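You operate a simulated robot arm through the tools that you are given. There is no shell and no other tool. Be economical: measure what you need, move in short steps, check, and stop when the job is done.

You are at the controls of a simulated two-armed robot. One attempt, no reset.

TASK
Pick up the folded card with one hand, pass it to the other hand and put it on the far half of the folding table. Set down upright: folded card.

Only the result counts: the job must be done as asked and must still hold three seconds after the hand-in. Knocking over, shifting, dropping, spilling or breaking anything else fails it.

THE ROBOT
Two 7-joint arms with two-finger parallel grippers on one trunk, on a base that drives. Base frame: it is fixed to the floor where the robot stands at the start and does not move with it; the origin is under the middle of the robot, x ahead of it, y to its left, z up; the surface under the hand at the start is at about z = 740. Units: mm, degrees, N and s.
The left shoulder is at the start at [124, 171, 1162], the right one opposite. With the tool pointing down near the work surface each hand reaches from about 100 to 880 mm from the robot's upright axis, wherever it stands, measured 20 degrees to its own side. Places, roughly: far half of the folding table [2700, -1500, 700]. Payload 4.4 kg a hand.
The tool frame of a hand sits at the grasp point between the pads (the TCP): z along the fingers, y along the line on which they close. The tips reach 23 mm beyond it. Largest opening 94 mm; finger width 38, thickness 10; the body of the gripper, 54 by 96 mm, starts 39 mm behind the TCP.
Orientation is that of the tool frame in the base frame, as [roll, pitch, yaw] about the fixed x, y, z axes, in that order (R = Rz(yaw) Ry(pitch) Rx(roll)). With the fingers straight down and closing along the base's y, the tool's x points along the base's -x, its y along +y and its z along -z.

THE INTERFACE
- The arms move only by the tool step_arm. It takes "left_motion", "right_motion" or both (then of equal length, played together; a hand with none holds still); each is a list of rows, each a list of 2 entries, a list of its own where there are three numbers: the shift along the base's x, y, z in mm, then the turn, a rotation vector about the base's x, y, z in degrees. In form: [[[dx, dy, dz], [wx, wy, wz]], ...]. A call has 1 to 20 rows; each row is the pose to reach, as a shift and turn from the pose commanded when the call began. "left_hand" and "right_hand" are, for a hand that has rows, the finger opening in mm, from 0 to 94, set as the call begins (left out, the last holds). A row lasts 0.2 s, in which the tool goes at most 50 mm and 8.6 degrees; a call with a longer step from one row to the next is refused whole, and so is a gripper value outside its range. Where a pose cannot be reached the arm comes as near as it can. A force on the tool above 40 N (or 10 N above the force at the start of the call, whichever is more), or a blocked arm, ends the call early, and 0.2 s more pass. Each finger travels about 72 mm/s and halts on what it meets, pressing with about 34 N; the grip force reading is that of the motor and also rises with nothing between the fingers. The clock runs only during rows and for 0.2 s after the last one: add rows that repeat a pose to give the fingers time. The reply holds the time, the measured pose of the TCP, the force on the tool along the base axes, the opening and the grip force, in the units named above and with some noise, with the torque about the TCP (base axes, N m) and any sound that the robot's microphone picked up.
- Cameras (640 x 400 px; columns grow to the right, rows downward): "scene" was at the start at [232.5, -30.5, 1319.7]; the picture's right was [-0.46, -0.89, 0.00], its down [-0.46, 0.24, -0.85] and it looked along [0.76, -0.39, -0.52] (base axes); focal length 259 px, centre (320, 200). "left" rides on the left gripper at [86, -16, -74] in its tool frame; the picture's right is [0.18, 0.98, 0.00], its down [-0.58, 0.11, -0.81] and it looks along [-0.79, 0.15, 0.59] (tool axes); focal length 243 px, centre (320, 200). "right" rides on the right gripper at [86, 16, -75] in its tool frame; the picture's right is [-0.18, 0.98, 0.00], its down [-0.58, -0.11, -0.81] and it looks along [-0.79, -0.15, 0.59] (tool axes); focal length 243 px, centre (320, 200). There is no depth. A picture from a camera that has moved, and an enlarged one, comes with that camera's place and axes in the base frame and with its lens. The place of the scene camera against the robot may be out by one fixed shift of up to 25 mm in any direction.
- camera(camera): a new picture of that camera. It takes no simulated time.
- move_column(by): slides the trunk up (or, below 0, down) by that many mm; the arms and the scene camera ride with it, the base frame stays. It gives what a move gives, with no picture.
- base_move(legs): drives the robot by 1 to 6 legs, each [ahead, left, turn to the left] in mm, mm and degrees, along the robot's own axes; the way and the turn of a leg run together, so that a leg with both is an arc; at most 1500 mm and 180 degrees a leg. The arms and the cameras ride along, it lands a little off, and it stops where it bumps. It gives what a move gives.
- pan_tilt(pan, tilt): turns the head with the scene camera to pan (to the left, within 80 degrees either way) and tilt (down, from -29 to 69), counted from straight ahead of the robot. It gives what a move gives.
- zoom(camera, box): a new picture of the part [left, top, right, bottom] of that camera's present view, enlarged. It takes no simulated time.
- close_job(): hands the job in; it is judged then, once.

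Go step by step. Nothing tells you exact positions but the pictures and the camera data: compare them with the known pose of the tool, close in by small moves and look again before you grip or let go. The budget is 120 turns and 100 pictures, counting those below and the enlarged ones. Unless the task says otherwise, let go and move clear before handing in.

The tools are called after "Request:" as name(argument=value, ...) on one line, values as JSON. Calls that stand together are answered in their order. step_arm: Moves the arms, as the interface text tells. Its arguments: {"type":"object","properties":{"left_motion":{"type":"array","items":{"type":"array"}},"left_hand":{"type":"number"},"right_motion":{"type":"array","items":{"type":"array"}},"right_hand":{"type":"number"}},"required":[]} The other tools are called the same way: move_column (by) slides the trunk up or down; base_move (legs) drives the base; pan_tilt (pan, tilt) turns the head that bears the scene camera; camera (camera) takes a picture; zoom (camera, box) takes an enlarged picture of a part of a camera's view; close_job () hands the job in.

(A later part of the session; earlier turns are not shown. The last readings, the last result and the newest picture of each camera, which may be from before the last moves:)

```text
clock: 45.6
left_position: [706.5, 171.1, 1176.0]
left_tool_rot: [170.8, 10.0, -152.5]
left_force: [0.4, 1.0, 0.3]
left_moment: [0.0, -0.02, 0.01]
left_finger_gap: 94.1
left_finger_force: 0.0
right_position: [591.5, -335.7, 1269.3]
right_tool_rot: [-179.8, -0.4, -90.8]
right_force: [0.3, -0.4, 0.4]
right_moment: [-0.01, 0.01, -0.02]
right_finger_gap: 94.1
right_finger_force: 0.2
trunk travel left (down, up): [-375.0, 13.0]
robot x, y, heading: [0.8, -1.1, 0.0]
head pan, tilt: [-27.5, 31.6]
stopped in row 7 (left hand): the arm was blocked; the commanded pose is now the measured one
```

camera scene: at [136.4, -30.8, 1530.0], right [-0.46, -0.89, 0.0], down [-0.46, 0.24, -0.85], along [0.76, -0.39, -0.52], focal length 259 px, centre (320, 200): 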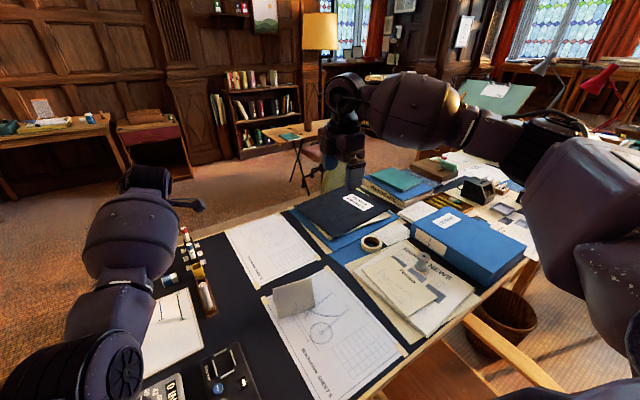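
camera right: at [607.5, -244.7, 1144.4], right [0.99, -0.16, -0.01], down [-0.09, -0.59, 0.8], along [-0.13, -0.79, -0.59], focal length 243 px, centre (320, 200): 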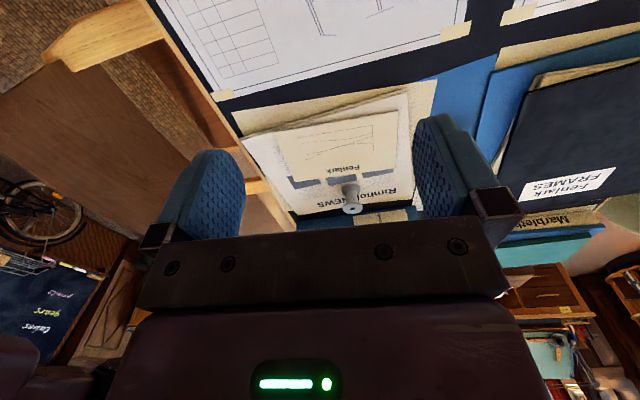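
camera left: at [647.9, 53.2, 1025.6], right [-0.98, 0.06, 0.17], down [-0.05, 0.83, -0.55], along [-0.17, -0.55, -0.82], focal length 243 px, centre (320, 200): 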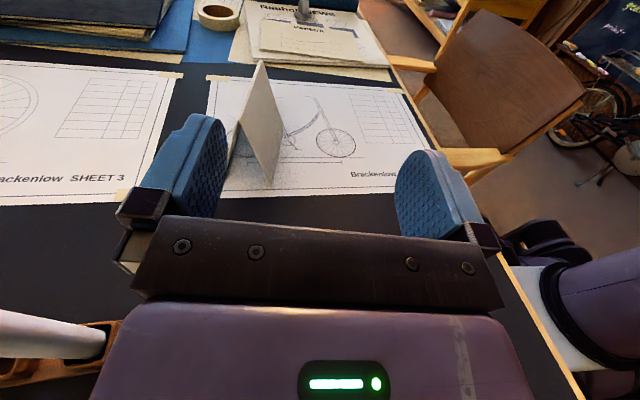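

Request:
pan_tilt(pan=35, tilt=35)

Request:
camera(camera="scene")

```text
clock: 46.9
left_position: [706.9, 170.2, 1178.0]
left_tool_rot: [170.9, 10.1, -152.5]
left_force: [0.0, -0.1, 0.9]
left_moment: [-0.01, -0.01, 0.0]
left_finger_gap: 94.0
left_finger_force: 0.0
right_position: [593.3, -335.0, 1268.6]
right_tool_rot: [-179.8, -0.3, -91.0]
right_force: [-0.9, 0.3, 0.3]
right_moment: [0.01, 0.02, -0.01]
right_finger_gap: 94.1
right_finger_force: 0.1
trunk travel left (down, up): [-375.0, 13.0]
robot x, y, heading: [0.4, -0.7, -0.1]
head pan, tilt: [35.0, 35.0]
```

```text
69 pictures are left
camera scene: at [128.9, 60.8, 1524.7], right [0.57, -0.82, 0.0], down [-0.47, -0.33, -0.82], along [0.67, 0.47, -0.57], focal length 259 px, centre (320, 200)
```

scene: 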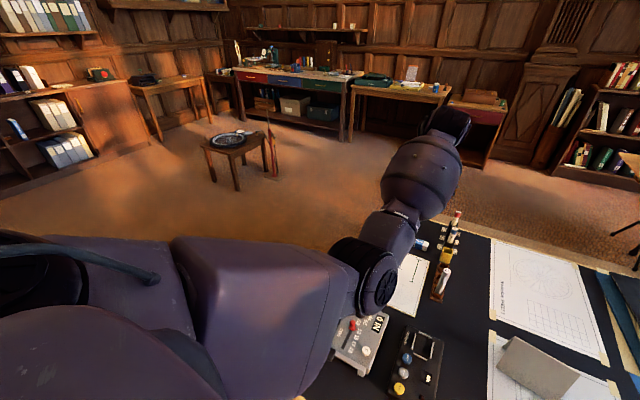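

The left elbow has swung inward. I'll bring the left hand back toward its starting place relative to the shoulder while levelling it, then finish the turn.

Request:
step_arm(left_motion=[[[-10, -20, 5], [-4.3, 1.5, 0]], [[-20, -45, 10], [-8.6, 3, 0]], [[-30, -70, 15], [-12.8, 4.5, 0]], [[-45, -95, 25], [-12.8, 4.5, 0]], [[-60, -120, 35], [-12.8, 4.5, 0]], [[-75, -145, 45], [-12.8, 4.5, 0]], [[-88, -165, 47], [-12.8, 4.5, 0]], [[-88, -165, 47], [-12.8, 4.5, 0]]])

Request:
step_arm(left_motion=[[[0, 0, 0], [0, 0, -8]], [[0, 0, 0], [0, 0, -16]], [[0, 0, 0], [0, 0, -24]], [[0, 0, 0], [0, 0, -28]], [[0, 0, 0], [0, 0, -28]]])

Request:
camera(camera="scene")

```text
clock: 47.4
left_position: [707.6, 157.9, 1228.2]
left_tool_rot: [162.9, 18.4, -157.4]
left_force: [0.1, 0.4, 0.1]
left_moment: [0.0, 0.0, 0.02]
left_finger_gap: 94.0
left_finger_force: 0.1
right_position: [592.6, -337.2, 1267.7]
right_tool_rot: [-179.8, -0.3, -90.9]
right_force: [-0.4, 0.3, 0.4]
right_moment: [0.02, 0.0, 0.0]
right_finger_gap: 94.0
right_finger_force: 0.0
trunk travel left (down, up): [-375.0, 13.0]
robot x, y, heading: [-3.2, -1.8, -0.1]
head pan, tilt: [35.0, 35.0]
stopped in row 2 (left hand): the arm was blocked; the commanded pose is now the measured one
```

```text
clock: 48.6
left_position: [706.7, 156.3, 1228.2]
left_tool_rot: [163.3, 18.2, 174.4]
left_force: [-0.5, 0.3, 1.2]
left_moment: [-0.02, -0.03, 0.02]
left_finger_gap: 93.8
left_finger_force: 0.0
right_position: [592.3, -334.1, 1269.1]
right_tool_rot: [-179.8, -0.4, -90.9]
right_force: [-0.8, 0.3, 0.0]
right_moment: [-0.01, -0.02, -0.02]
right_finger_gap: 93.9
right_finger_force: 0.2
trunk travel left (down, up): [-375.0, 13.0]
robot x, y, heading: [-1.2, -4.3, -0.2]
head pan, tilt: [35.0, 35.0]
```

```text
68 pictures are left
camera scene: at [128.8, 61.2, 1524.7], right [0.57, -0.82, 0.0], down [-0.47, -0.33, -0.82], along [0.67, 0.47, -0.57], focal length 259 px, centre (320, 200)
```

scene: 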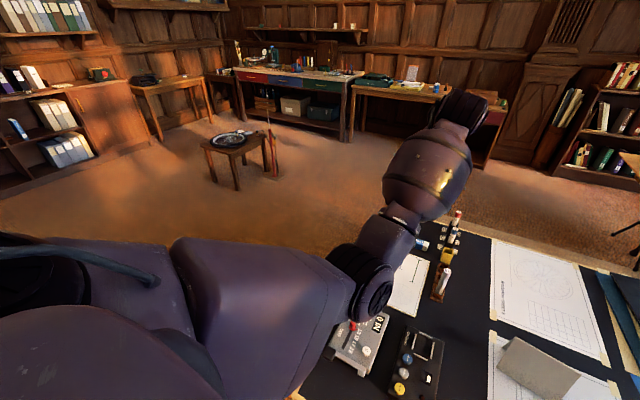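

Request:
step_arm(left_motion=[[[0, 0, 0], [-3.8, 4.8, 0]], [[0, 0, 0], [-7.6, 9.6, 0]], [[0, 0, 0], [-11.4, 14.4, 0]], [[0, 0, 0], [-15.2, 19.2, 0]], [[0, 0, 0], [-15.2, 19.2, 0]]])

Request:
step_arm(left_motion=[[[-10, -10, 0], [0, 0, 0]], [[-20, -20, 0], [0, 0, 0]], [[-30, -30, 0], [0, 0, 0]], [[-40, -40, 0], [0, 0, 0]], [[-60, -60, 0], [0, 0, 0]], [[-80, -80, 0], [0, 0, 0]], [[-80, -100, 0], [0, 0, 0]], [[-80, -120, 0], [0, 0, 0]], [[-80, -120, 0], [0, 0, 0]]])

```text
clock: 49.4
left_position: [706.6, 103.2, 1273.0]
left_tool_rot: [153.1, 10.7, 165.2]
left_force: [0.4, -1.2, 0.6]
left_moment: [0.09, -0.06, 0.06]
left_finger_gap: 93.9
left_finger_force: 0.0
right_position: [591.0, -337.4, 1268.4]
right_tool_rot: [-179.7, -0.2, -91.0]
right_force: [0.6, 0.5, -0.1]
right_moment: [0.01, -0.04, -0.04]
right_finger_gap: 93.8
right_finger_force: 0.0
trunk travel left (down, up): [-375.0, 13.0]
robot x, y, heading: [2.6, 1.1, 0.4]
head pan, tilt: [35.0, 35.0]
stopped in row 3 (left hand): the arm was blocked; the commanded pose is now the measured one
```

```text
clock: 50.2
left_position: [697.7, 168.0, 1289.8]
left_tool_rot: [147.1, 12.1, 171.5]
left_force: [0.3, 0.0, 0.0]
left_moment: [-0.02, 0.02, 0.03]
left_finger_gap: 94.1
left_finger_force: 0.0
right_position: [592.8, -332.3, 1269.9]
right_tool_rot: [-179.8, -0.3, -90.6]
right_force: [0.4, 0.5, -0.1]
right_moment: [0.02, -0.02, -0.01]
right_finger_gap: 93.9
right_finger_force: 0.0
trunk travel left (down, up): [-375.0, 13.0]
robot x, y, heading: [-1.7, 0.8, 0.3]
head pan, tilt: [35.0, 35.0]
stopped in row 4 (left hand): the arm was blocked; the commanded pose is now the measured one
```

The arm is folded badly. I'll try extending it outward and down to unwind the elbow.

Request:
step_arm(left_motion=[[[10, 15, -25], [0, 0, 0]], [[20, 30, -50], [0, 0, 0]], [[30, 45, -75], [0, 0, 0]], [[40, 60, -100], [0, 0, 0]], [[50, 75, -125], [0, 0, 0]], [[60, 90, -150], [0, 0, 0]], [[70, 105, -175], [0, 0, 0]], [[70, 120, -200], [0, 0, 0]], [[70, 120, -200], [0, 0, 0]]])

Request:
camera(camera="scene")

```text
clock: 52.2
left_position: [768.1, 285.4, 1087.3]
left_tool_rot: [147.4, 12.2, 171.3]
left_force: [0.3, 0.5, -0.5]
left_moment: [0.02, -0.01, -0.01]
left_finger_gap: 93.8
left_finger_force: 0.0
right_position: [592.8, -332.3, 1268.0]
right_tool_rot: [-179.7, -0.3, -90.6]
right_force: [-0.5, 0.1, -1.2]
right_moment: [0.02, 0.01, 0.02]
right_finger_gap: 93.9
right_finger_force: 0.0
trunk travel left (down, up): [-375.0, 13.0]
robot x, y, heading: [-2.9, -0.2, 0.1]
head pan, tilt: [35.0, 35.0]
```

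```text
67 pictures are left
camera scene: at [128.7, 61.4, 1524.7], right [0.58, -0.82, 0.0], down [-0.47, -0.33, -0.82], along [0.67, 0.47, -0.57], focal length 259 px, centre (320, 200)
```

scene: 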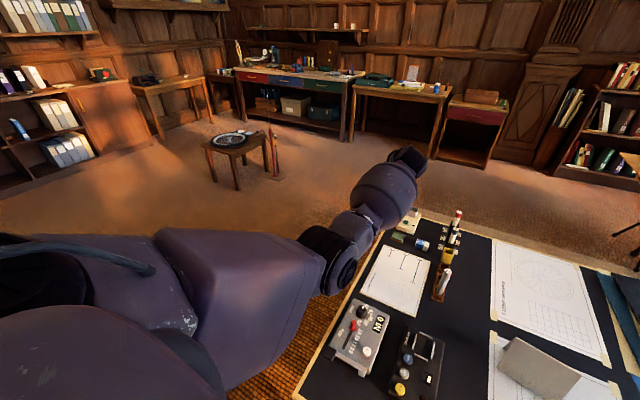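

Request:
step_arm(left_motion=[[[0, 0, 0], [-6.2, 3.1, 0]], [[0, 0, 0], [-12.4, 6.2, 0]], [[0, 0, 0], [-18.6, 9.3, 0]], [[0, 0, 0], [-24.8, 12.4, 0]], [[0, 0, 0], [-30.8, 15.7, 0]], [[0, 0, 0], [-30.8, 15.7, 0]]])

Request:
step_arm(left_motion=[[[-15, -25, 0], [0, 0, 0]], [[-30, -50, 0], [0, 0, 0]], [[-45, -75, 0], [0, 0, 0]], [[-60, -100, 0], [0, 0, 0]], [[-75, -125, 0], [0, 0, 0]], [[-75, -125, 0], [0, 0, 0]]])

Request:
camera(camera="scene")

```text
clock: 53.6
left_position: [768.5, 285.3, 1088.5]
left_tool_rot: [-179.9, -0.1, 174.8]
left_force: [0.7, 0.7, -0.3]
left_moment: [0.02, 0.01, -0.03]
left_finger_gap: 93.8
left_finger_force: 0.1
right_position: [593.1, -333.3, 1268.5]
right_tool_rot: [-179.8, -0.3, -90.6]
right_force: [0.2, 0.6, -0.5]
right_moment: [-0.01, -0.01, -0.02]
right_finger_gap: 94.2
right_finger_force: 0.0
trunk travel left (down, up): [-375.0, 13.0]
robot x, y, heading: [-3.1, 0.6, 0.2]
head pan, tilt: [35.0, 35.0]
```

```text
clock: 55.0
left_position: [694.8, 160.7, 1088.7]
left_tool_rot: [-180.0, -0.1, 174.8]
left_force: [-1.0, 1.0, -0.4]
left_moment: [0.0, -0.02, -0.02]
left_finger_gap: 94.2
left_finger_force: 0.1
right_position: [594.2, -330.8, 1269.6]
right_tool_rot: [-179.8, -0.4, -90.8]
right_force: [0.1, 0.8, -0.1]
right_moment: [0.01, -0.01, -0.01]
right_finger_gap: 93.9
right_finger_force: 0.0
trunk travel left (down, up): [-375.0, 13.0]
robot x, y, heading: [1.4, -1.0, 0.6]
head pan, tilt: [35.0, 35.0]
```

```text
66 pictures are left
camera scene: at [129.1, 62.4, 1524.7], right [0.58, -0.82, 0.0], down [-0.47, -0.33, -0.82], along [0.67, 0.47, -0.57], focal length 259 px, centre (320, 200)
```

scene: 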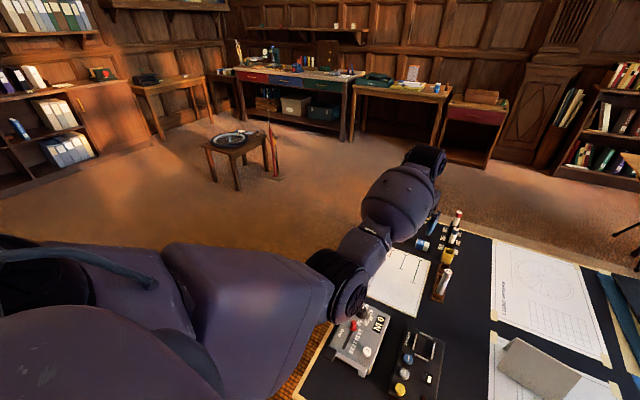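

The left is untangled, at yaw 175. I'll lower the trunk by 120 and bring the right hand over the card at yaw -95, with a 15° outward lean.

Request:
move_column(by=-120)

Request:
pan_tilt(pan=-15, tilt=40)

Request:
step_arm(right_motion=[[[15, 8, -25], [4, 0, -1]], [[30, 16, -50], [8, 0, -2]], [[45, 24, -75], [12, 0, -3]], [[60, 32, -100], [15, 0, -4.4]], [[75, 40, -125], [15, 0, -4.4]], [[85, 40, -150], [15, 0, -4.4]], [[90, 40, -180], [15, 0, -4.4]], [[90, 40, -180], [15, 0, -4.4]]])

Request:
camera(camera="scene")

Request:
camera(camera="right")

```text
clock: 56.5
left_position: [693.5, 169.6, 967.9]
left_tool_rot: [178.7, -0.1, 175.1]
left_force: [-0.5, 0.9, -0.2]
left_moment: [0.01, 0.01, -0.02]
left_finger_gap: 94.3
left_finger_force: 0.0
right_position: [592.5, -329.9, 1150.6]
right_tool_rot: [-179.7, -0.4, -90.7]
right_force: [0.2, 0.1, 0.2]
right_moment: [0.0, 0.0, 0.03]
right_finger_gap: 93.9
right_finger_force: 0.1
trunk travel left (down, up): [-255.0, 133.0]
robot x, y, heading: [-4.4, 0.9, 0.4]
head pan, tilt: [35.0, 35.0]
```

```text
clock: 57.7
left_position: [695.9, 166.6, 970.9]
left_tool_rot: [178.8, 0.1, 175.0]
left_force: [0.3, -0.6, 0.4]
left_moment: [0.01, -0.01, 0.0]
left_finger_gap: 93.9
left_finger_force: 0.0
right_position: [593.8, -332.3, 1147.9]
right_tool_rot: [-179.7, -0.4, -90.8]
right_force: [-0.2, -0.4, -0.5]
right_moment: [-0.02, 0.0, 0.0]
right_finger_gap: 93.9
right_finger_force: 0.1
trunk travel left (down, up): [-255.0, 133.0]
robot x, y, heading: [-2.6, 1.9, 0.0]
head pan, tilt: [-15.0, 40.0]
```

```text
clock: 59.5
left_position: [696.9, 169.0, 970.9]
left_tool_rot: [178.9, 0.2, 175.2]
left_force: [-0.4, 0.2, -0.1]
left_moment: [-0.01, 0.02, -0.01]
left_finger_gap: 93.9
left_finger_force: 0.0
right_position: [682.9, -292.8, 968.2]
right_tool_rot: [179.4, 14.6, -95.2]
right_force: [-0.6, 0.6, 0.4]
right_moment: [-0.02, 0.0, 0.02]
right_finger_gap: 94.0
right_finger_force: 0.1
trunk travel left (down, up): [-255.0, 133.0]
robot x, y, heading: [2.1, 1.3, 0.1]
head pan, tilt: [-15.0, 40.0]
```

```text
65 pictures are left
camera scene: at [169.1, -10.4, 1393.9], right [-0.26, -0.97, 0.0], down [-0.62, 0.16, -0.77], along [0.74, -0.2, -0.64], focal length 259 px, centre (320, 200)
```

scene: 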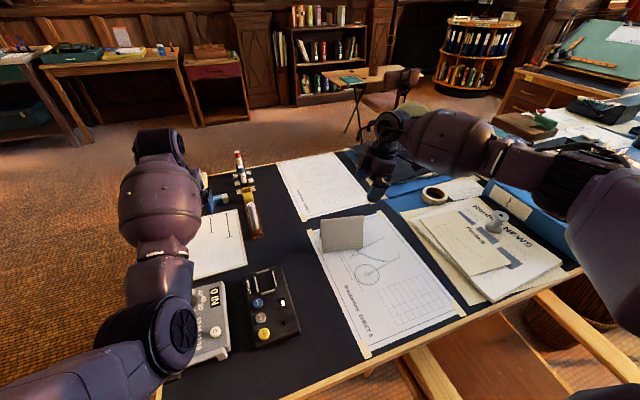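

```text
64 pictures are left
camera right: at [657.9, -393.7, 1018.8], right [-0.96, 0.27, 0.06], down [0.15, 0.35, 0.93], along [0.23, 0.9, -0.37], focal length 243 px, centre (320, 200)
```

right: 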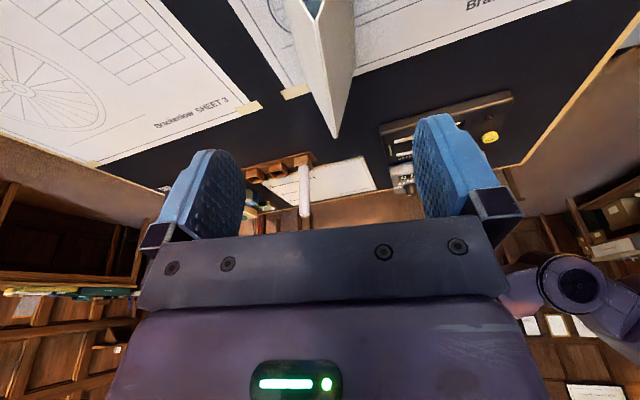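

Request:
zoom(camera="right", box=[260, 0, 400, 150])

```text
2.67 times, centred on (330, 75) of right
camera zoom: at [657.9, -393.7, 1018.8], right [-0.96, 0.27, 0.06], down [0.15, 0.35, 0.93], along [0.23, 0.9, -0.37], focal length 647 px, centre (293, 533)
```

zoom: 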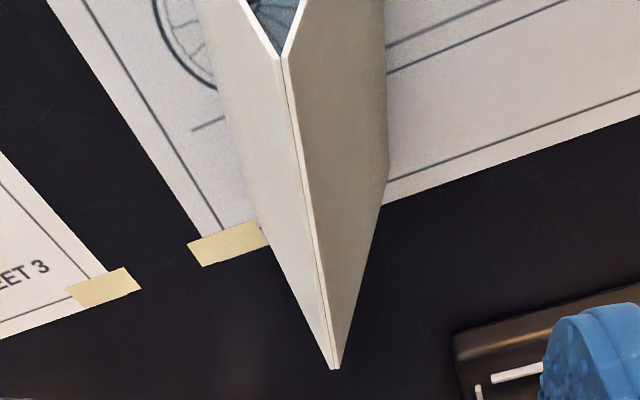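

Ridge ends are B [679.5,-290] and A [694,-160.5]. I'm lowering the open right fingers over the ridge, 35 mm toward B from the centre.

Request:
step_arm(right_motion=[[[0, 16, -10], [0, 0, -1]], [[0, 33, -30], [0, 0, -1]], [[0, 33, -60], [0, 0, -1]], [[0, 33, -85], [0, 0, -1]], [[0, 33, -110], [0, 0, -1]], [[0, 33, -135], [0, 0, -1]], [[0, 33, -135], [0, 0, -1]]])

Request:
camera(camera="right")

Request:
zoom(camera="scene", box=[270, 180, 430, 300])

```text
clock: 61.1
left_position: [694.8, 169.6, 970.6]
left_tool_rot: [179.1, 0.2, 175.2]
left_force: [0.2, 0.4, 0.2]
left_moment: [-0.03, 0.01, 0.01]
left_finger_gap: 94.0
left_finger_force: 0.1
right_position: [683.4, -260.5, 832.9]
right_tool_rot: [179.4, 14.6, -96.3]
right_force: [-0.3, 0.2, 0.2]
right_moment: [0.02, 0.0, -0.02]
right_finger_gap: 94.0
right_finger_force: 0.0
trunk travel left (down, up): [-255.0, 133.0]
robot x, y, heading: [-0.9, -1.3, 0.1]
head pan, tilt: [-15.0, 40.0]
```

```text
62 pictures are left
camera right: at [657.2, -360.7, 883.9], right [-0.96, 0.28, 0.06], down [0.16, 0.34, 0.93], along [0.24, 0.9, -0.37], focal length 243 px, centre (320, 200)
```

right: 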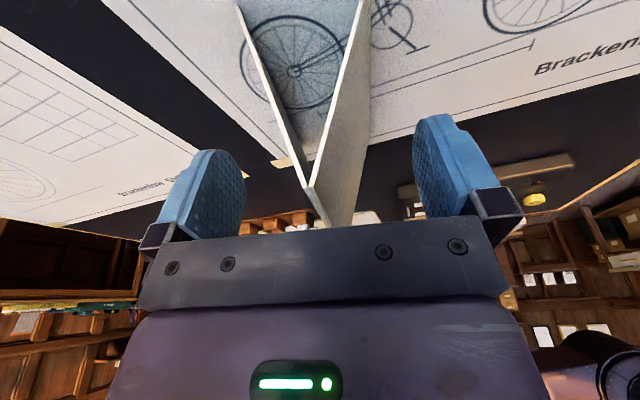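

```text
3.33 times, centred on (350, 240) of scene
camera zoom: at [169.2, -10.5, 1393.9], right [-0.26, -0.97, 0.0], down [-0.62, 0.16, -0.77], along [0.74, -0.2, -0.64], focal length 862 px, centre (220, 67)
```

zoom: 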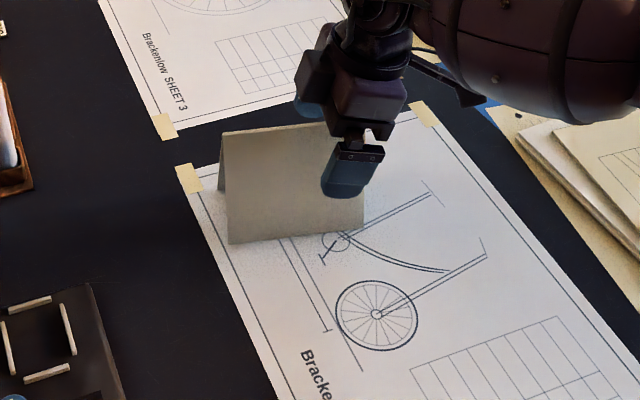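

It straddles the ridge centred. Closing now.

Request:
step_arm(right_motion=[[[0, 0, 0], [0, 0, 0]], [[0, 0, 0], [0, 0, 0]], [[0, 0, 0], [0, 0, 0]], [[0, 0, 0], [0, 0, 0]], [[0, 0, 0], [0, 0, 0]]], right_hand=0)

Request:
camera(camera="right")

Request:
zoom(camera="scene", box=[270, 180, 430, 300])

```text
clock: 62.3
left_position: [695.3, 170.8, 970.6]
left_tool_rot: [179.0, 0.2, 175.3]
left_force: [-0.1, -0.4, 0.0]
left_moment: [0.02, 0.03, -0.01]
left_finger_gap: 94.2
left_finger_force: 0.1
right_position: [683.5, -261.0, 833.5]
right_tool_rot: [179.3, 14.6, -96.3]
right_force: [-0.1, -0.1, 0.3]
right_moment: [0.0, -0.01, -0.02]
right_finger_gap: 26.2
right_finger_force: 33.8
trunk travel left (down, up): [-255.0, 133.0]
robot x, y, heading: [-0.8, 3.2, 0.3]
head pan, tilt: [-15.0, 40.0]
```

```text
60 pictures are left
camera right: at [657.4, -360.7, 884.0], right [-0.96, 0.28, 0.06], down [0.16, 0.34, 0.93], along [0.24, 0.9, -0.37], focal length 243 px, centre (320, 200)
```

right: 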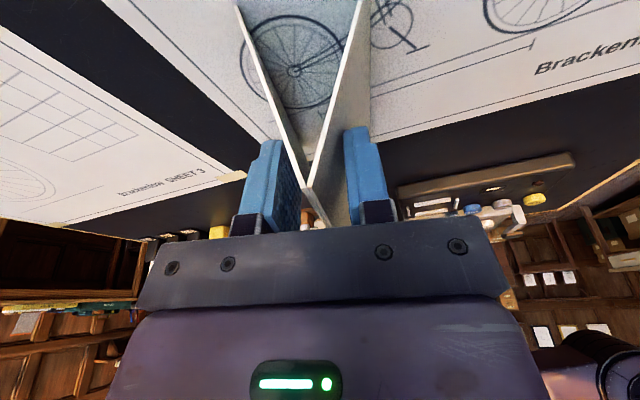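

```text
3.33 times, centred on (350, 240) of scene
camera zoom: at [169.5, -10.5, 1393.8], right [-0.26, -0.97, 0.0], down [-0.62, 0.16, -0.77], along [0.74, -0.2, -0.64], focal length 862 px, centre (220, 67)
```

zoom: 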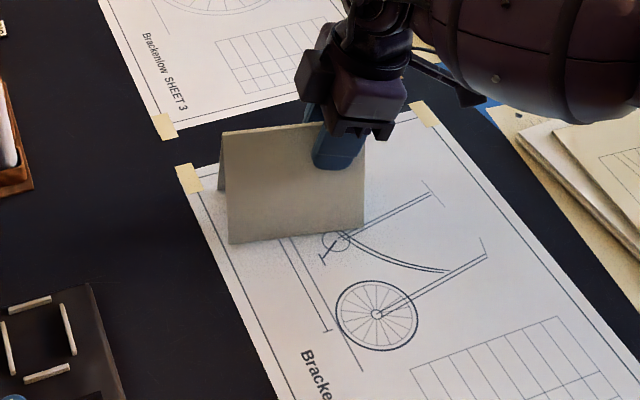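

It's gripped at 26 mm with no slip. Small lift to check that the card neither slips nor swings.

Request:
step_arm(right_motion=[[[0, 0, 8], [0, 0, 0]], [[0, 0, 16], [0, 0, 0]], [[0, 0, 25], [0, 0, 0]], [[0, 0, 25], [0, 0, 0]], [[0, 0, 25], [0, 0, 0]]])

Request:
zoom(camera="scene", box=[270, 180, 430, 300])

Request:
camera(camera="right")

```text
clock: 63.5
left_position: [694.6, 170.1, 970.6]
left_tool_rot: [179.0, 0.2, 175.4]
left_force: [0.1, 0.4, 0.5]
left_moment: [0.02, 0.01, -0.01]
left_finger_gap: 94.0
left_finger_force: 0.0
right_position: [683.4, -257.9, 859.7]
right_tool_rot: [179.4, 14.6, -96.4]
right_force: [-0.7, 0.0, 0.4]
right_moment: [-0.03, -0.01, 0.0]
right_finger_gap: 25.9
right_finger_force: 33.4
trunk travel left (down, up): [-255.0, 133.0]
robot x, y, heading: [1.2, -0.7, 0.3]
head pan, tilt: [-15.0, 40.0]
```

```text
3.33 times, centred on (350, 240) of scene
camera zoom: at [169.5, -10.5, 1393.8], right [-0.26, -0.97, 0.0], down [-0.62, 0.16, -0.77], along [0.74, -0.2, -0.64], focal length 862 px, centre (220, 67)
```

zoom: 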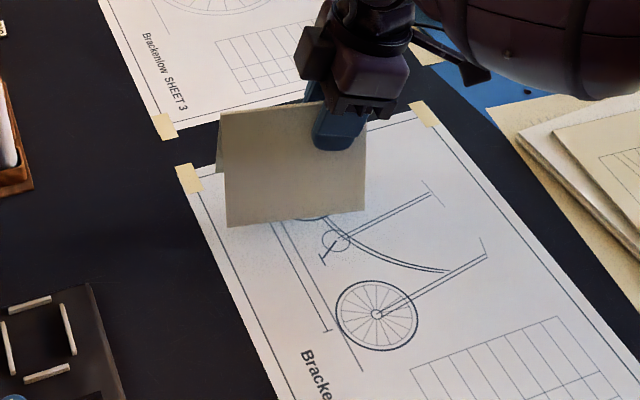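

```text
57 pictures are left
camera right: at [657.0, -358.7, 909.6], right [-0.96, 0.28, 0.06], down [0.16, 0.34, 0.93], along [0.24, 0.9, -0.37], focal length 243 px, centre (320, 200)
```

right: 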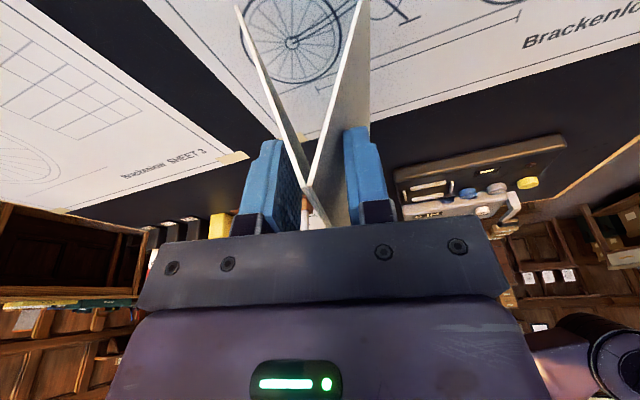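

Held firm and level. I'm lifting the card clear with the right, and meanwhile bringing the left back and yawing it to 150.

Request:
step_arm(right_motion=[[[0, 0, 30], [0, 0, 0]], [[0, 0, 60], [0, 0, 0]], [[0, 0, 90], [0, 0, 0]], [[0, 0, 120], [0, 0, 0]], [[0, 0, 150], [0, 0, 0]], [[0, 0, 180], [0, 0, 0]], [[0, 0, 190], [0, 0, 0]]], left_motion=[[[-20, 0, 20], [0, 0, -4]], [[-40, 0, 40], [0, 0, -8]], [[-60, 0, 60], [0, 0, -12]], [[-80, 0, 80], [0, 0, -16]], [[-100, 0, 100], [0, 0, -20]], [[-120, 0, 110], [0, 0, -25]], [[-120, 0, 110], [0, 0, -25]]])

Request:
step_arm(left_motion=[[[0, 0, 0], [-3.5, -5.5, 0]], [[0, 0, 0], [-7, -11.5, 0]], [[0, 0, 0], [-10, -17.3, 0]], [[0, 0, 0], [-10, -17.3, 0]], [[0, 0, 0], [-10, -17.3, 0]], [[0, 0, 0], [-10, -17.3, 0]], [[0, 0, 0], [-10, -17.3, 0]], [[0, 0, 0], [-10, -17.3, 0]], [[0, 0, 0], [-10, -17.3, 0]], [[0, 0, 0], [-10, -17.3, 0]], [[0, 0, 0], [-10, -17.3, 0]]], right_motion=[[[-4, 20, 0], [0, 0, 6]], [[-8, 40, 0], [0, 0, 12]], [[-12, 60, 0], [0, 0, 18]], [[-16, 80, 0], [0, 0, 24]], [[-20, 100, 0], [0, 0, 30]], [[-24, 120, 0], [0, 0, 36]], [[-28, 140, 0], [0, 0, 42]], [[-32, 160, 0], [0, 0, 48]], [[-36, 180, 0], [0, 0, 54]], [[-43, 198, 0], [0, 0, 60]], [[-43, 198, 0], [0, 0, 66]]])

Request:
camera(camera="scene")

Request:
camera(camera="left")

```text
clock: 64.0
left_position: [699.3, 179.0, 1050.6]
left_tool_rot: [160.3, 4.2, 164.8]
left_force: [-0.1, -0.7, -0.5]
left_moment: [0.04, -0.04, 0.01]
left_finger_gap: 94.0
left_finger_force: 0.0
right_position: [682.7, -257.2, 887.2]
right_tool_rot: [179.4, 14.7, -96.2]
right_force: [-1.2, 0.1, -1.5]
right_moment: [0.0, -0.04, 0.0]
right_finger_gap: 25.6
right_finger_force: 33.6
trunk travel left (down, up): [-255.0, 133.0]
robot x, y, heading: [3.1, 1.2, -0.1]
head pan, tilt: [-15.0, 40.0]
stopped in row 2 (left hand): the arm was blocked; the commanded pose is now the measured one
```

```text
clock: 66.6
left_position: [707.2, 201.2, 1062.6]
left_tool_rot: [162.7, 24.3, 166.1]
left_force: [0.0, -0.6, -0.1]
left_moment: [0.06, 0.06, 0.01]
left_finger_gap: 93.9
left_finger_force: 0.1
right_position: [642.2, -59.5, 887.6]
right_tool_rot: [179.4, 14.6, -30.1]
right_force: [-0.5, 0.4, -0.7]
right_moment: [0.01, -0.03, -0.02]
right_finger_gap: 25.2
right_finger_force: 33.9
trunk travel left (down, up): [-255.0, 133.0]
robot x, y, heading: [-2.9, 1.7, 0.3]
head pan, tilt: [-15.0, 40.0]
stopped in row 11 (left hand): the arm was blocked; the commanded pose is now the measured one
```

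```text
56 pictures are left
camera scene: at [169.6, -10.1, 1393.8], right [-0.25, -0.97, 0.0], down [-0.62, 0.16, -0.77], along [0.74, -0.2, -0.64], focal length 259 px, centre (320, 200)
```

scene: 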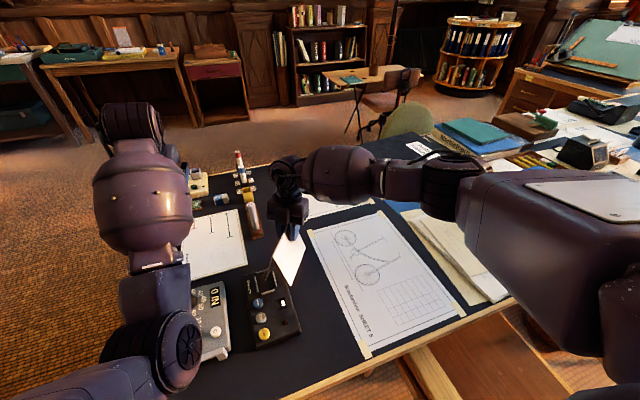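

```text
55 pictures are left
camera left: at [595.9, 190.5, 1087.5], right [-0.06, 0.98, 0.19], down [0.16, -0.18, 0.97], along [0.99, 0.08, -0.15], focal length 243 px, centre (320, 200)
```

left: 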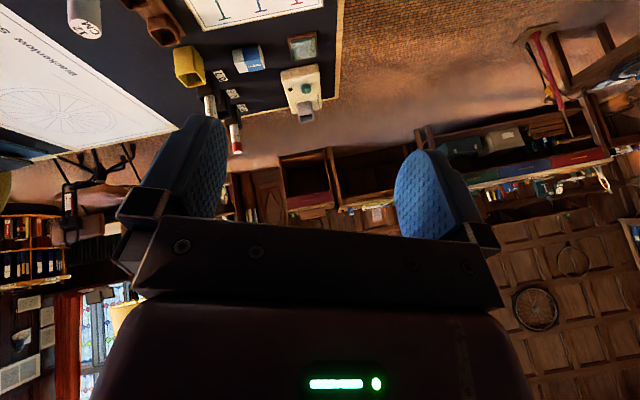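

The card is still firmly held but low, so I raise it and take it back to the right side. The left arm won't retract in its present fold. It was happy pointing sideways along -y earlier, so I'll use that: left from the +y end with its camera up, right staying on the -y end.

Request:
step_arm(right_motion=[[[0, 0, 40], [0, 0, 0]], [[0, 0, 80], [0, 0, 0]], [[0, 0, 120], [0, 0, 0]], [[3, -15, 160], [0, 0, -6]], [[8, -40, 160], [0, 0, -12]], [[12, -60, 160], [0, 0, -18]], [[16, -80, 160], [0, 0, -24]], [[20, -100, 160], [0, 0, -30]], [[24, -120, 160], [0, 0, -36]], [[28, -140, 160], [0, 0, -42]], [[30, -160, 160], [0, 0, -48]], [[30, -180, 160], [0, 0, -54]], [[30, -200, 160], [0, 0, -60]], [[30, -200, 160], [0, 0, -60]]])

Request:
step_arm(left_motion=[[[10, 15, -10], [0, 0, 0]], [[20, 30, -20], [0, 0, 0]], [[30, 45, -30], [0, 0, 0]], [[40, 60, -40], [0, 0, 0]], [[50, 75, -50], [0, 0, 0]], [[60, 90, -60], [0, 0, 0]], [[60, 90, -60], [0, 0, 0]]])

```text
clock: 69.6
left_position: [706.5, 202.6, 1062.8]
left_tool_rot: [162.8, 24.3, 166.3]
left_force: [0.2, 0.1, 0.4]
left_moment: [0.0, 0.0, 0.01]
left_finger_gap: 94.0
left_finger_force: 0.0
right_position: [671.6, -258.2, 1046.3]
right_tool_rot: [179.4, 14.7, -90.1]
right_force: [0.7, 0.1, -0.8]
right_moment: [-0.02, 0.0, -0.02]
right_finger_gap: 24.6
right_finger_force: 34.2
trunk travel left (down, up): [-255.0, 133.0]
robot x, y, heading: [3.8, -0.5, 0.1]
head pan, tilt: [-15.0, 40.0]
```

```text
clock: 71.2
left_position: [768.8, 288.3, 1003.9]
left_tool_rot: [163.0, 24.3, 166.3]
left_force: [-0.2, 0.2, 0.4]
left_moment: [-0.01, -0.02, -0.03]
left_finger_gap: 94.1
left_finger_force: 0.0
right_position: [671.9, -258.5, 1045.5]
right_tool_rot: [179.4, 14.7, -90.1]
right_force: [-0.1, -0.4, 0.1]
right_moment: [-0.01, -0.04, 0.04]
right_finger_gap: 24.6
right_finger_force: 34.0
trunk travel left (down, up): [-255.0, 133.0]
robot x, y, heading: [1.5, -1.8, 0.3]
head pan, tilt: [-15.0, 40.0]
```

The grip gap is creeping slowly (26.2 to 24.6), so I should hand over soon. I'm levelling the left and yawing it to -95.

Request:
step_arm(left_motion=[[[0, 0, 0], [-2.9, 6.8, 0]], [[0, 0, 0], [-5.8, 13.6, 0]], [[0, 0, 0], [-8.6, 20.4, 0]], [[0, 0, 0], [-11.4, 27.1, 0]], [[0, 0, 0], [-11.4, 27.1, 0]]])

Request:
step_arm(left_motion=[[[-3, -5, 0], [0, 0, 8.2]], [[-6, -10, 0], [0, 0, 16.4]], [[-9, -15, 0], [0, 0, 24.6]], [[-12, -20, 0], [0, 0, 32.8]], [[-15, -30, 0], [0, 0, 41]], [[-18, -40, 0], [0, 0, 49.2]], [[-21, -50, 0], [0, 0, 57.4]], [[-24, -60, 0], [0, 0, 65.6]], [[-27, -70, 0], [0, 0, 73.8]], [[-30, -80, 0], [0, 0, 82]], [[-30, -90, 0], [0, 0, 90]], [[-30, -100, 0], [0, 0, 98]], [[-30, -100, 0], [0, 0, 98]]])

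```text
clock: 72.4
left_position: [766.7, 288.8, 1002.2]
left_tool_rot: [-179.9, -0.3, 169.9]
left_force: [-0.2, 0.5, 0.1]
left_moment: [0.02, -0.01, 0.0]
left_finger_gap: 94.0
left_finger_force: 0.0
right_position: [672.6, -258.7, 1045.1]
right_tool_rot: [179.4, 14.8, -90.1]
right_force: [-0.3, -0.2, -0.3]
right_moment: [-0.02, 0.01, 0.0]
right_finger_gap: 24.3
right_finger_force: 34.3
trunk travel left (down, up): [-255.0, 133.0]
robot x, y, heading: [-0.9, -2.0, 0.1]
head pan, tilt: [-15.0, 40.0]
```

```text
clock: 75.2
left_position: [740.9, 205.1, 1009.0]
left_tool_rot: [-179.2, 4.0, -92.3]
left_force: [0.4, -0.7, -0.6]
left_moment: [-0.02, 0.01, 0.01]
left_finger_gap: 94.1
left_finger_force: 0.0
right_position: [671.3, -258.8, 1045.5]
right_tool_rot: [179.5, 14.5, -90.1]
right_force: [0.2, 0.0, -0.3]
right_moment: [-0.01, 0.01, 0.0]
right_finger_gap: 23.6
right_finger_force: 33.8
trunk travel left (down, up): [-255.0, 133.0]
robot x, y, heading: [-1.2, 0.3, 0.2]
head pan, tilt: [-15.0, 40.0]
```

Now tilting the left toward -y and bringing it to a stand-off near the card's free end.

Request:
step_arm(left_motion=[[[-8, -20, 4], [-8, 0, 0.3]], [[-16, -40, 8], [-16, 0, 0.6]], [[-24, -65, 12], [-24, 0, 0.9]], [[-32, -90, 16], [-32, 0, 1.2]], [[-40, -120, 20], [-40, 0, 1.5]], [[-48, -150, 24], [-48, 0, 1.8]], [[-56, -185, 28], [-56, 0, 2]], [[-64, -215, 32], [-64, 0, 2]], [[-70, -245, 36], [-66, 0, 2]], [[-70, -245, 36], [-66, 0, 2]]])

Request:
camera(camera="left")

Request:
camera(camera="scene")

```text
clock: 75.7
left_position: [738.1, 197.2, 1037.6]
left_tool_rot: [-176.2, -1.1, -92.8]
left_force: [-0.1, -0.2, -0.7]
left_moment: [-0.02, 0.0, 0.03]
left_finger_gap: 93.8
left_finger_force: 0.2
right_position: [671.6, -259.4, 1045.0]
right_tool_rot: [179.4, 14.6, -90.1]
right_force: [-1.0, 0.2, 0.1]
right_moment: [-0.03, -0.02, 0.0]
right_finger_gap: 23.6
right_finger_force: 34.5
trunk travel left (down, up): [-255.0, 133.0]
robot x, y, heading: [0.8, -0.1, 0.5]
head pan, tilt: [-15.0, 40.0]
stopped in row 2 (left hand): the arm was blocked; the commanded pose is now the measured one
```

```text
54 pictures are left
camera left: at [746.0, 111.5, 1114.0], right [-0.99, -0.14, -0.06], down [-0.13, 0.6, 0.79], along [-0.07, 0.78, -0.62], focal length 243 px, centre (320, 200)
```

left: 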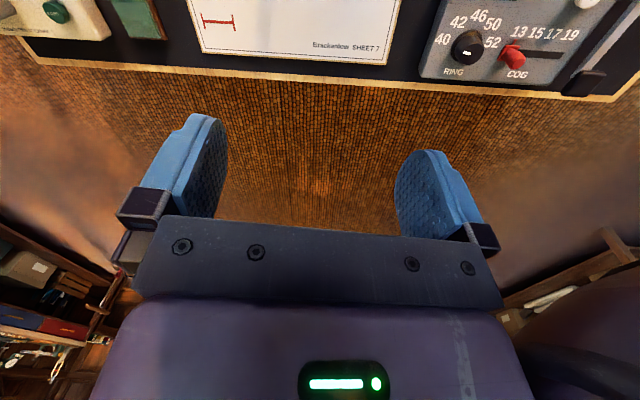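

```text
53 pictures are left
camera scene: at [169.7, -10.1, 1393.7], right [-0.25, -0.97, 0.0], down [-0.62, 0.16, -0.77], along [0.74, -0.2, -0.64], focal length 259 px, centre (320, 200)
```

scene: 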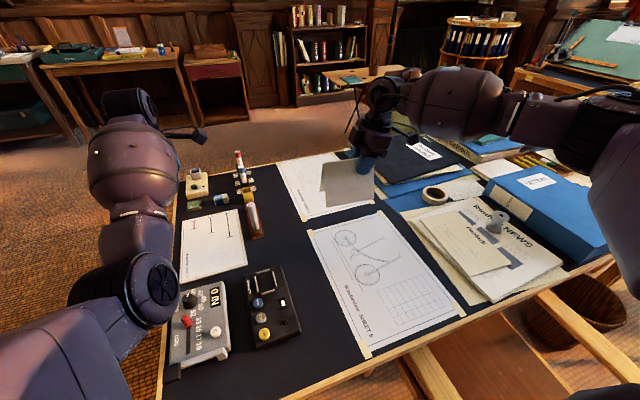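

The left elbow is on the wrong side and jams at its limit. I'll swing the left hand wide to the left of the robot to let the elbow unwind, while the right holds the card still.

Request:
step_arm(left_motion=[[[0, 35, -10], [0, 0, -4]], [[-5, 75, -20], [0, 0, -8]], [[-15, 115, -30], [0, 0, -12]], [[-35, 155, -40], [0, 0, -16]], [[-60, 190, -50], [0, 0, -20]], [[-90, 220, -60], [0, 0, -24]], [[-120, 250, -70], [0, 0, -28]], [[-155, 280, -80], [0, 0, -32]], [[-190, 305, -80], [0, 0, -36]], [[-225, 330, -80], [0, 0, -40]], [[-225, 330, -80], [0, 0, -40]]])

Request:
pan_tilt(pan=45, tilt=40)

Request:
camera(camera="scene")

```text
clock: 77.2
left_position: [667.5, 415.3, 1023.9]
left_tool_rot: [179.0, 8.8, -122.4]
left_force: [0.2, 0.0, -0.4]
left_moment: [-0.01, -0.01, -0.03]
left_finger_gap: 94.1
left_finger_force: 0.0
right_position: [672.3, -258.8, 1046.2]
right_tool_rot: [179.5, 14.6, -90.0]
right_force: [0.4, -0.2, 0.1]
right_moment: [-0.02, -0.04, 0.03]
right_finger_gap: 23.5
right_finger_force: 34.2
trunk travel left (down, up): [-255.0, 133.0]
robot x, y, heading: [-0.6, 1.3, 0.3]
head pan, tilt: [-15.0, 40.0]
stopped in row 7 (left hand): the arm was blocked; the commanded pose is now the measured one
```

```text
clock: 78.5
left_position: [667.1, 414.4, 1024.6]
left_tool_rot: [179.1, 9.0, -122.6]
left_force: [-0.2, 0.2, -0.3]
left_moment: [0.01, 0.0, -0.02]
left_finger_gap: 93.8
left_finger_force: 0.1
right_position: [671.3, -258.3, 1045.8]
right_tool_rot: [179.4, 14.7, -90.0]
right_force: [-0.2, -1.0, 0.2]
right_moment: [0.0, -0.01, 0.0]
right_finger_gap: 23.0
right_finger_force: 33.7
trunk travel left (down, up): [-255.0, 133.0]
robot x, y, heading: [-0.8, 1.5, 0.4]
head pan, tilt: [45.0, 40.0]
```

```text
52 pictures are left
camera scene: at [147.4, 71.9, 1393.8], right [0.71, -0.7, 0.0], down [-0.45, -0.46, -0.77], along [0.54, 0.54, -0.64], focal length 259 px, centre (320, 200)
```

scene: 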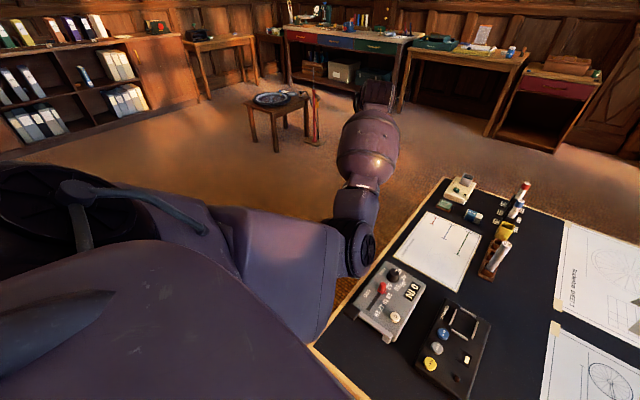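

I'll go out to extended-forward at yaw 180, then sweep inward at long reach, where the elbow should pass over.

Request:
step_arm(left_motion=[[[20, -25, -10], [0, 0, -7]], [[40, -50, -20], [0, 0, -14]], [[60, -75, -30], [0, 0, -21]], [[80, -100, -40], [0, 0, -28]], [[95, -130, -50], [0, 0, -35]], [[105, -160, -60], [0, 0, -42]], [[115, -190, -60], [0, 0, -49]], [[125, -215, -60], [0, 0, -57]], [[125, -215, -60], [0, 0, -57]]])

Request:
step_arm(left_motion=[[[10, -25, 0], [0, 0, 0]], [[20, -50, 0], [0, 0, 0]], [[25, -75, 0], [0, 0, 0]], [[25, -100, 0], [0, 0, 0]], [[25, -125, 0], [0, 0, 0]], [[20, -150, 0], [0, 0, 0]], [[20, -175, 0], [0, 0, 0]], [[20, -175, 0], [0, 0, 0]]])

Request:
camera(camera="scene")

```text
clock: 80.5
left_position: [791.2, 198.8, 962.1]
left_tool_rot: [179.4, 8.4, -179.7]
left_force: [-0.3, -0.4, -0.4]
left_moment: [-0.04, 0.02, -0.01]
left_finger_gap: 94.0
left_finger_force: 0.1
right_position: [673.1, -257.9, 1044.7]
right_tool_rot: [179.4, 14.7, -90.0]
right_force: [0.1, -0.5, -0.6]
right_moment: [0.04, 0.02, 0.03]
right_finger_gap: 22.7
right_finger_force: 34.2
trunk travel left (down, up): [-255.0, 133.0]
robot x, y, heading: [0.1, 1.3, 0.3]
head pan, tilt: [45.0, 40.0]
```

```text
clock: 82.3
left_position: [798.6, 34.8, 965.6]
left_tool_rot: [179.4, 8.4, -179.5]
left_force: [0.4, 0.0, 0.1]
left_moment: [-0.03, 0.02, 0.04]
left_finger_gap: 94.1
left_finger_force: 0.1
left hand out of reach, approached as far as the arm can: row 4, 5, 6, 7, 8
right_position: [671.8, -259.1, 1045.7]
right_tool_rot: [179.4, 14.7, -90.0]
right_force: [-0.4, 0.6, 0.0]
right_moment: [0.0, 0.01, 0.02]
right_finger_gap: 22.4
right_finger_force: 35.1
trunk travel left (down, up): [-255.0, 133.0]
robot x, y, heading: [3.4, 2.0, 0.2]
head pan, tilt: [45.0, 40.0]
```

```text
51 pictures are left
camera scene: at [147.3, 71.9, 1393.8], right [0.71, -0.7, 0.0], down [-0.45, -0.46, -0.77], along [0.54, 0.54, -0.64], focal length 259 px, centre (320, 200)
```

scene: 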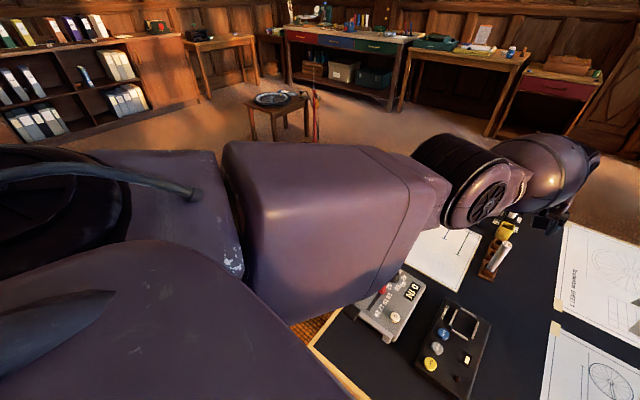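

The elbow has passed to the outer side. I'm retracting the left hand and turning to yaw -90, as at the beginning.

Request:
step_arm(left_motion=[[[-25, 10, 10], [0, 0, 0]], [[-50, 20, 20], [0, 0, 0]], [[-75, 30, 30], [0, 0, 0]], [[-100, 40, 40], [0, 0, 0]], [[-120, 50, 50], [0, 0, 0]], [[-140, 60, 60], [0, 0, 0]], [[-140, 60, 60], [0, 0, 0]]])

Request:
step_arm(left_motion=[[[0, 0, 0], [0, 0, 8.4]], [[0, 0, 0], [0, 0, 16.8]], [[0, 0, 0], [0, 0, 25.2]], [[0, 0, 0], [0, 0, 33.6]], [[0, 0, 0], [0, 0, 42]], [[0, 0, 0], [0, 0, 50.4]], [[0, 0, 0], [0, 0, 58.8]], [[0, 0, 0], [0, 0, 67.2]], [[0, 0, 0], [0, 0, 75.6]], [[0, 0, 0], [0, 0, 84]], [[0, 0, 0], [0, 0, 90]], [[0, 0, 0], [0, 0, 90]]])

```text
clock: 83.7
left_position: [687.4, 161.7, 1052.9]
left_tool_rot: [165.6, 14.1, 179.6]
left_force: [0.7, 0.2, -0.2]
left_moment: [0.0, 0.03, 0.02]
left_finger_gap: 93.9
left_finger_force: 0.0
right_position: [671.2, -257.9, 1044.6]
right_tool_rot: [179.4, 14.5, -90.1]
right_force: [-0.1, 0.1, 0.4]
right_moment: [-0.01, -0.01, 0.04]
right_finger_gap: 22.0
right_finger_force: 33.7
trunk travel left (down, up): [-255.0, 133.0]
robot x, y, heading: [1.5, 5.0, 0.3]
head pan, tilt: [45.0, 40.0]
stopped in row 6 (left hand): the arm was blocked; the commanded pose is now the measured one
```

```text
clock: 84.5
left_position: [692.7, 156.2, 1070.6]
left_tool_rot: [157.3, 20.6, -162.2]
left_force: [0.2, 0.0, 0.6]
left_moment: [-0.02, 0.01, -0.01]
left_finger_gap: 93.9
left_finger_force: 0.0
right_position: [671.8, -259.9, 1045.5]
right_tool_rot: [179.4, 14.6, -90.2]
right_force: [1.0, 0.4, -1.2]
right_moment: [0.0, 0.0, 0.0]
right_finger_gap: 22.0
right_finger_force: 34.2
trunk travel left (down, up): [-255.0, 133.0]
robot x, y, heading: [0.1, -3.2, -0.1]
head pan, tilt: [45.0, 40.0]
stopped in row 4 (left hand): the arm was blocked; the commanded pose is now the measured one
```

It fell back to the same side, so I'll work with what this arm can do: vertical, reaching forward-left. I'll extend and level it, then test yaw 150 there. The right hand can bring the card over to it.

Request:
step_arm(left_motion=[[[15, 20, -20], [0, 0, 0]], [[30, 40, -40], [-5.6, 2.3, 0]], [[45, 60, -60], [-11.2, 4.6, 0]], [[50, 70, -80], [-16.8, 6.9, 0]], [[50, 70, -95], [-22.4, 9.2, 0]], [[50, 70, -105], [-28, 11.5, 0]], [[50, 70, -105], [-28, 11.5, 0]]])

Request:
step_arm(left_motion=[[[0, 0, 0], [0, 0, -8]], [[0, 0, 0], [0, 0, -16]], [[0, 0, 0], [0, 0, -24]], [[0, 0, 0], [0, 0, -32]], [[0, 0, 0], [0, 0, -40]], [[0, 0, 0], [0, 0, -45]], [[0, 0, 0], [0, 0, -45]]])

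```text
clock: 86.1
left_position: [740.5, 223.9, 960.4]
left_tool_rot: [178.7, -0.1, -158.5]
left_force: [-0.5, 0.0, -0.6]
left_moment: [-0.01, 0.02, -0.01]
left_finger_gap: 94.2
left_finger_force: 0.0
right_position: [671.5, -259.7, 1045.3]
right_tool_rot: [179.4, 14.7, -90.1]
right_force: [0.6, 0.1, -0.2]
right_moment: [0.01, -0.01, 0.03]
right_finger_gap: 21.8
right_finger_force: 34.3
trunk travel left (down, up): [-255.0, 133.0]
robot x, y, heading: [0.6, 1.4, 0.4]
head pan, tilt: [45.0, 40.0]
```

```text
clock: 87.7
left_position: [742.6, 222.0, 965.8]
left_tool_rot: [-179.9, -0.1, 156.7]
left_force: [-0.4, 0.0, -0.7]
left_moment: [0.0, 0.01, 0.01]
left_finger_gap: 93.9
left_finger_force: 0.0
right_position: [672.1, -261.1, 1045.4]
right_tool_rot: [179.4, 14.6, -90.1]
right_force: [-0.3, -0.3, -0.6]
right_moment: [0.01, 0.01, -0.03]
right_finger_gap: 21.5
right_finger_force: 34.2
trunk travel left (down, up): [-255.0, 133.0]
robot x, y, heading: [-1.5, -1.5, 0.3]
head pan, tilt: [45.0, 40.0]
```

Fine so far. Trying to go on toward yaw 90.

Request:
step_arm(left_motion=[[[0, 0, 0], [0, 0, -8]], [[0, 0, 0], [0, 0, -16]], [[0, 0, 0], [0, 0, -24]], [[0, 0, 0], [0, 0, -32]], [[0, 0, 0], [0, 0, -40]], [[0, 0, 0], [0, 0, -48]], [[0, 0, 0], [0, 0, -56]], [[0, 0, 0], [0, 0, -64]], [[0, 0, 0], [0, 0, -66]]])

```text
clock: 89.7
left_position: [743.4, 223.0, 966.4]
left_tool_rot: [-179.8, -0.1, 90.8]
left_force: [-0.6, -0.3, -1.0]
left_moment: [0.02, -0.02, -0.03]
left_finger_gap: 94.0
left_finger_force: 0.1
right_position: [671.2, -260.2, 1045.8]
right_tool_rot: [179.4, 14.7, -90.1]
right_force: [-0.4, 0.7, -0.3]
right_moment: [0.0, 0.03, 0.01]
right_finger_gap: 21.2
right_finger_force: 34.1
trunk travel left (down, up): [-255.0, 133.0]
robot x, y, heading: [0.6, 1.1, 0.0]
head pan, tilt: [45.0, 40.0]
```

The left now reaches yaw 90, so both cameras face outward. I'm bringing the card over with the right while leaning the left outward by 18°.

Request:
step_arm(right_motion=[[[7, 33, -8], [0, 0, 0]], [[14, 66, -16], [0, 0, 0]], [[21, 99, -24], [0, 0, 0]], [[28, 132, -32], [0, 0, 0]], [[35, 165, -40], [0, 0, 0]], [[42, 198, -48], [0, 0, 0]], [[49, 231, -56], [0, 0, 0]], [[56, 264, -65], [0, 0, 0]], [[64, 290, -65], [0, 0, 0]], [[64, 290, -65], [0, 0, 0]]], left_motion=[[[0, 5, 5], [-3, 0, 0]], [[0, 10, 10], [-6, 0, 0]], [[0, 15, 15], [-9, 0, 0]], [[0, 15, 20], [-12, 0, 0]], [[0, 15, 25], [-15, 0, 0]], [[0, 15, 30], [-18, 0, 0]], [[0, 15, 35], [-18, 0, 0]], [[0, 15, 40], [-18, 0, 0]], [[0, 15, 45], [-18, 0, 0]], [[0, 15, 45], [-18, 0, 0]]])

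Request:
pan_tilt(pan=8, tilt=38)

Request:
camera(camera="scene")

Request:
camera(camera="left")

```text
clock: 91.9
left_position: [742.2, 238.1, 1011.7]
left_tool_rot: [-179.4, 17.8, 90.8]
left_force: [-0.1, 0.3, 1.2]
left_moment: [0.02, 0.02, -0.02]
left_finger_gap: 93.8
left_finger_force: 0.0
right_position: [734.8, 29.2, 980.9]
right_tool_rot: [179.4, 14.6, -90.2]
right_force: [0.0, -1.0, 0.2]
right_moment: [0.0, -0.03, -0.02]
right_finger_gap: 20.5
right_finger_force: 33.9
trunk travel left (down, up): [-255.0, 133.0]
robot x, y, heading: [-0.9, -0.8, 0.2]
head pan, tilt: [45.0, 40.0]
```

```text
clock: 93.0
left_position: [742.7, 239.5, 1011.1]
left_tool_rot: [-179.6, 17.9, 90.9]
left_force: [-0.1, -0.1, -0.3]
left_moment: [0.0, -0.01, 0.03]
left_finger_gap: 94.2
left_finger_force: 0.0
right_position: [734.6, 29.2, 980.9]
right_tool_rot: [179.3, 14.7, -90.1]
right_force: [0.9, -0.4, -0.9]
right_moment: [0.0, 0.0, -0.01]
right_finger_gap: 20.7
right_finger_force: 34.2
trunk travel left (down, up): [-255.0, 133.0]
robot x, y, heading: [1.5, 0.9, 0.2]
head pan, tilt: [8.0, 38.0]
```

```text
50 pictures are left
camera scene: at [172.9, 23.7, 1396.7], right [0.14, -0.99, 0.0], down [-0.61, -0.09, -0.79], along [0.78, 0.11, -0.62], focal length 259 px, centre (320, 200)
```

scene: 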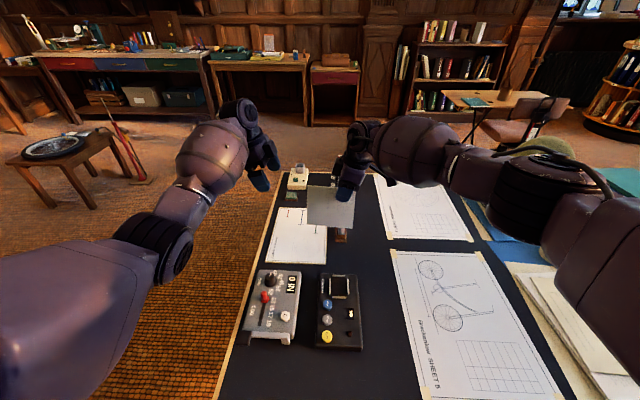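

```text
49 pictures are left
camera left: at [725.9, 343.2, 1055.4], right [0.98, 0.19, -0.06], down [0.12, -0.3, 0.94], along [0.16, -0.93, -0.32], focal length 243 px, centre (320, 200)
```

left: 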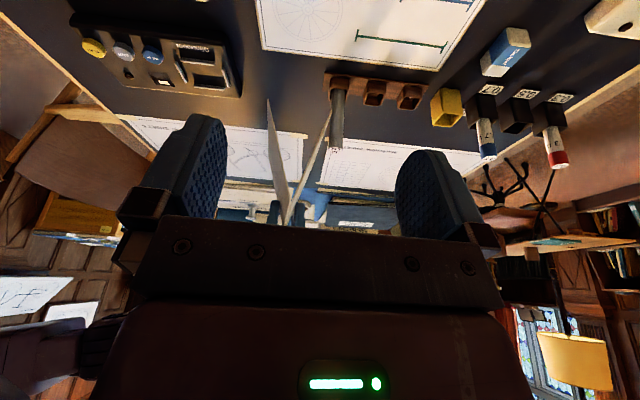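

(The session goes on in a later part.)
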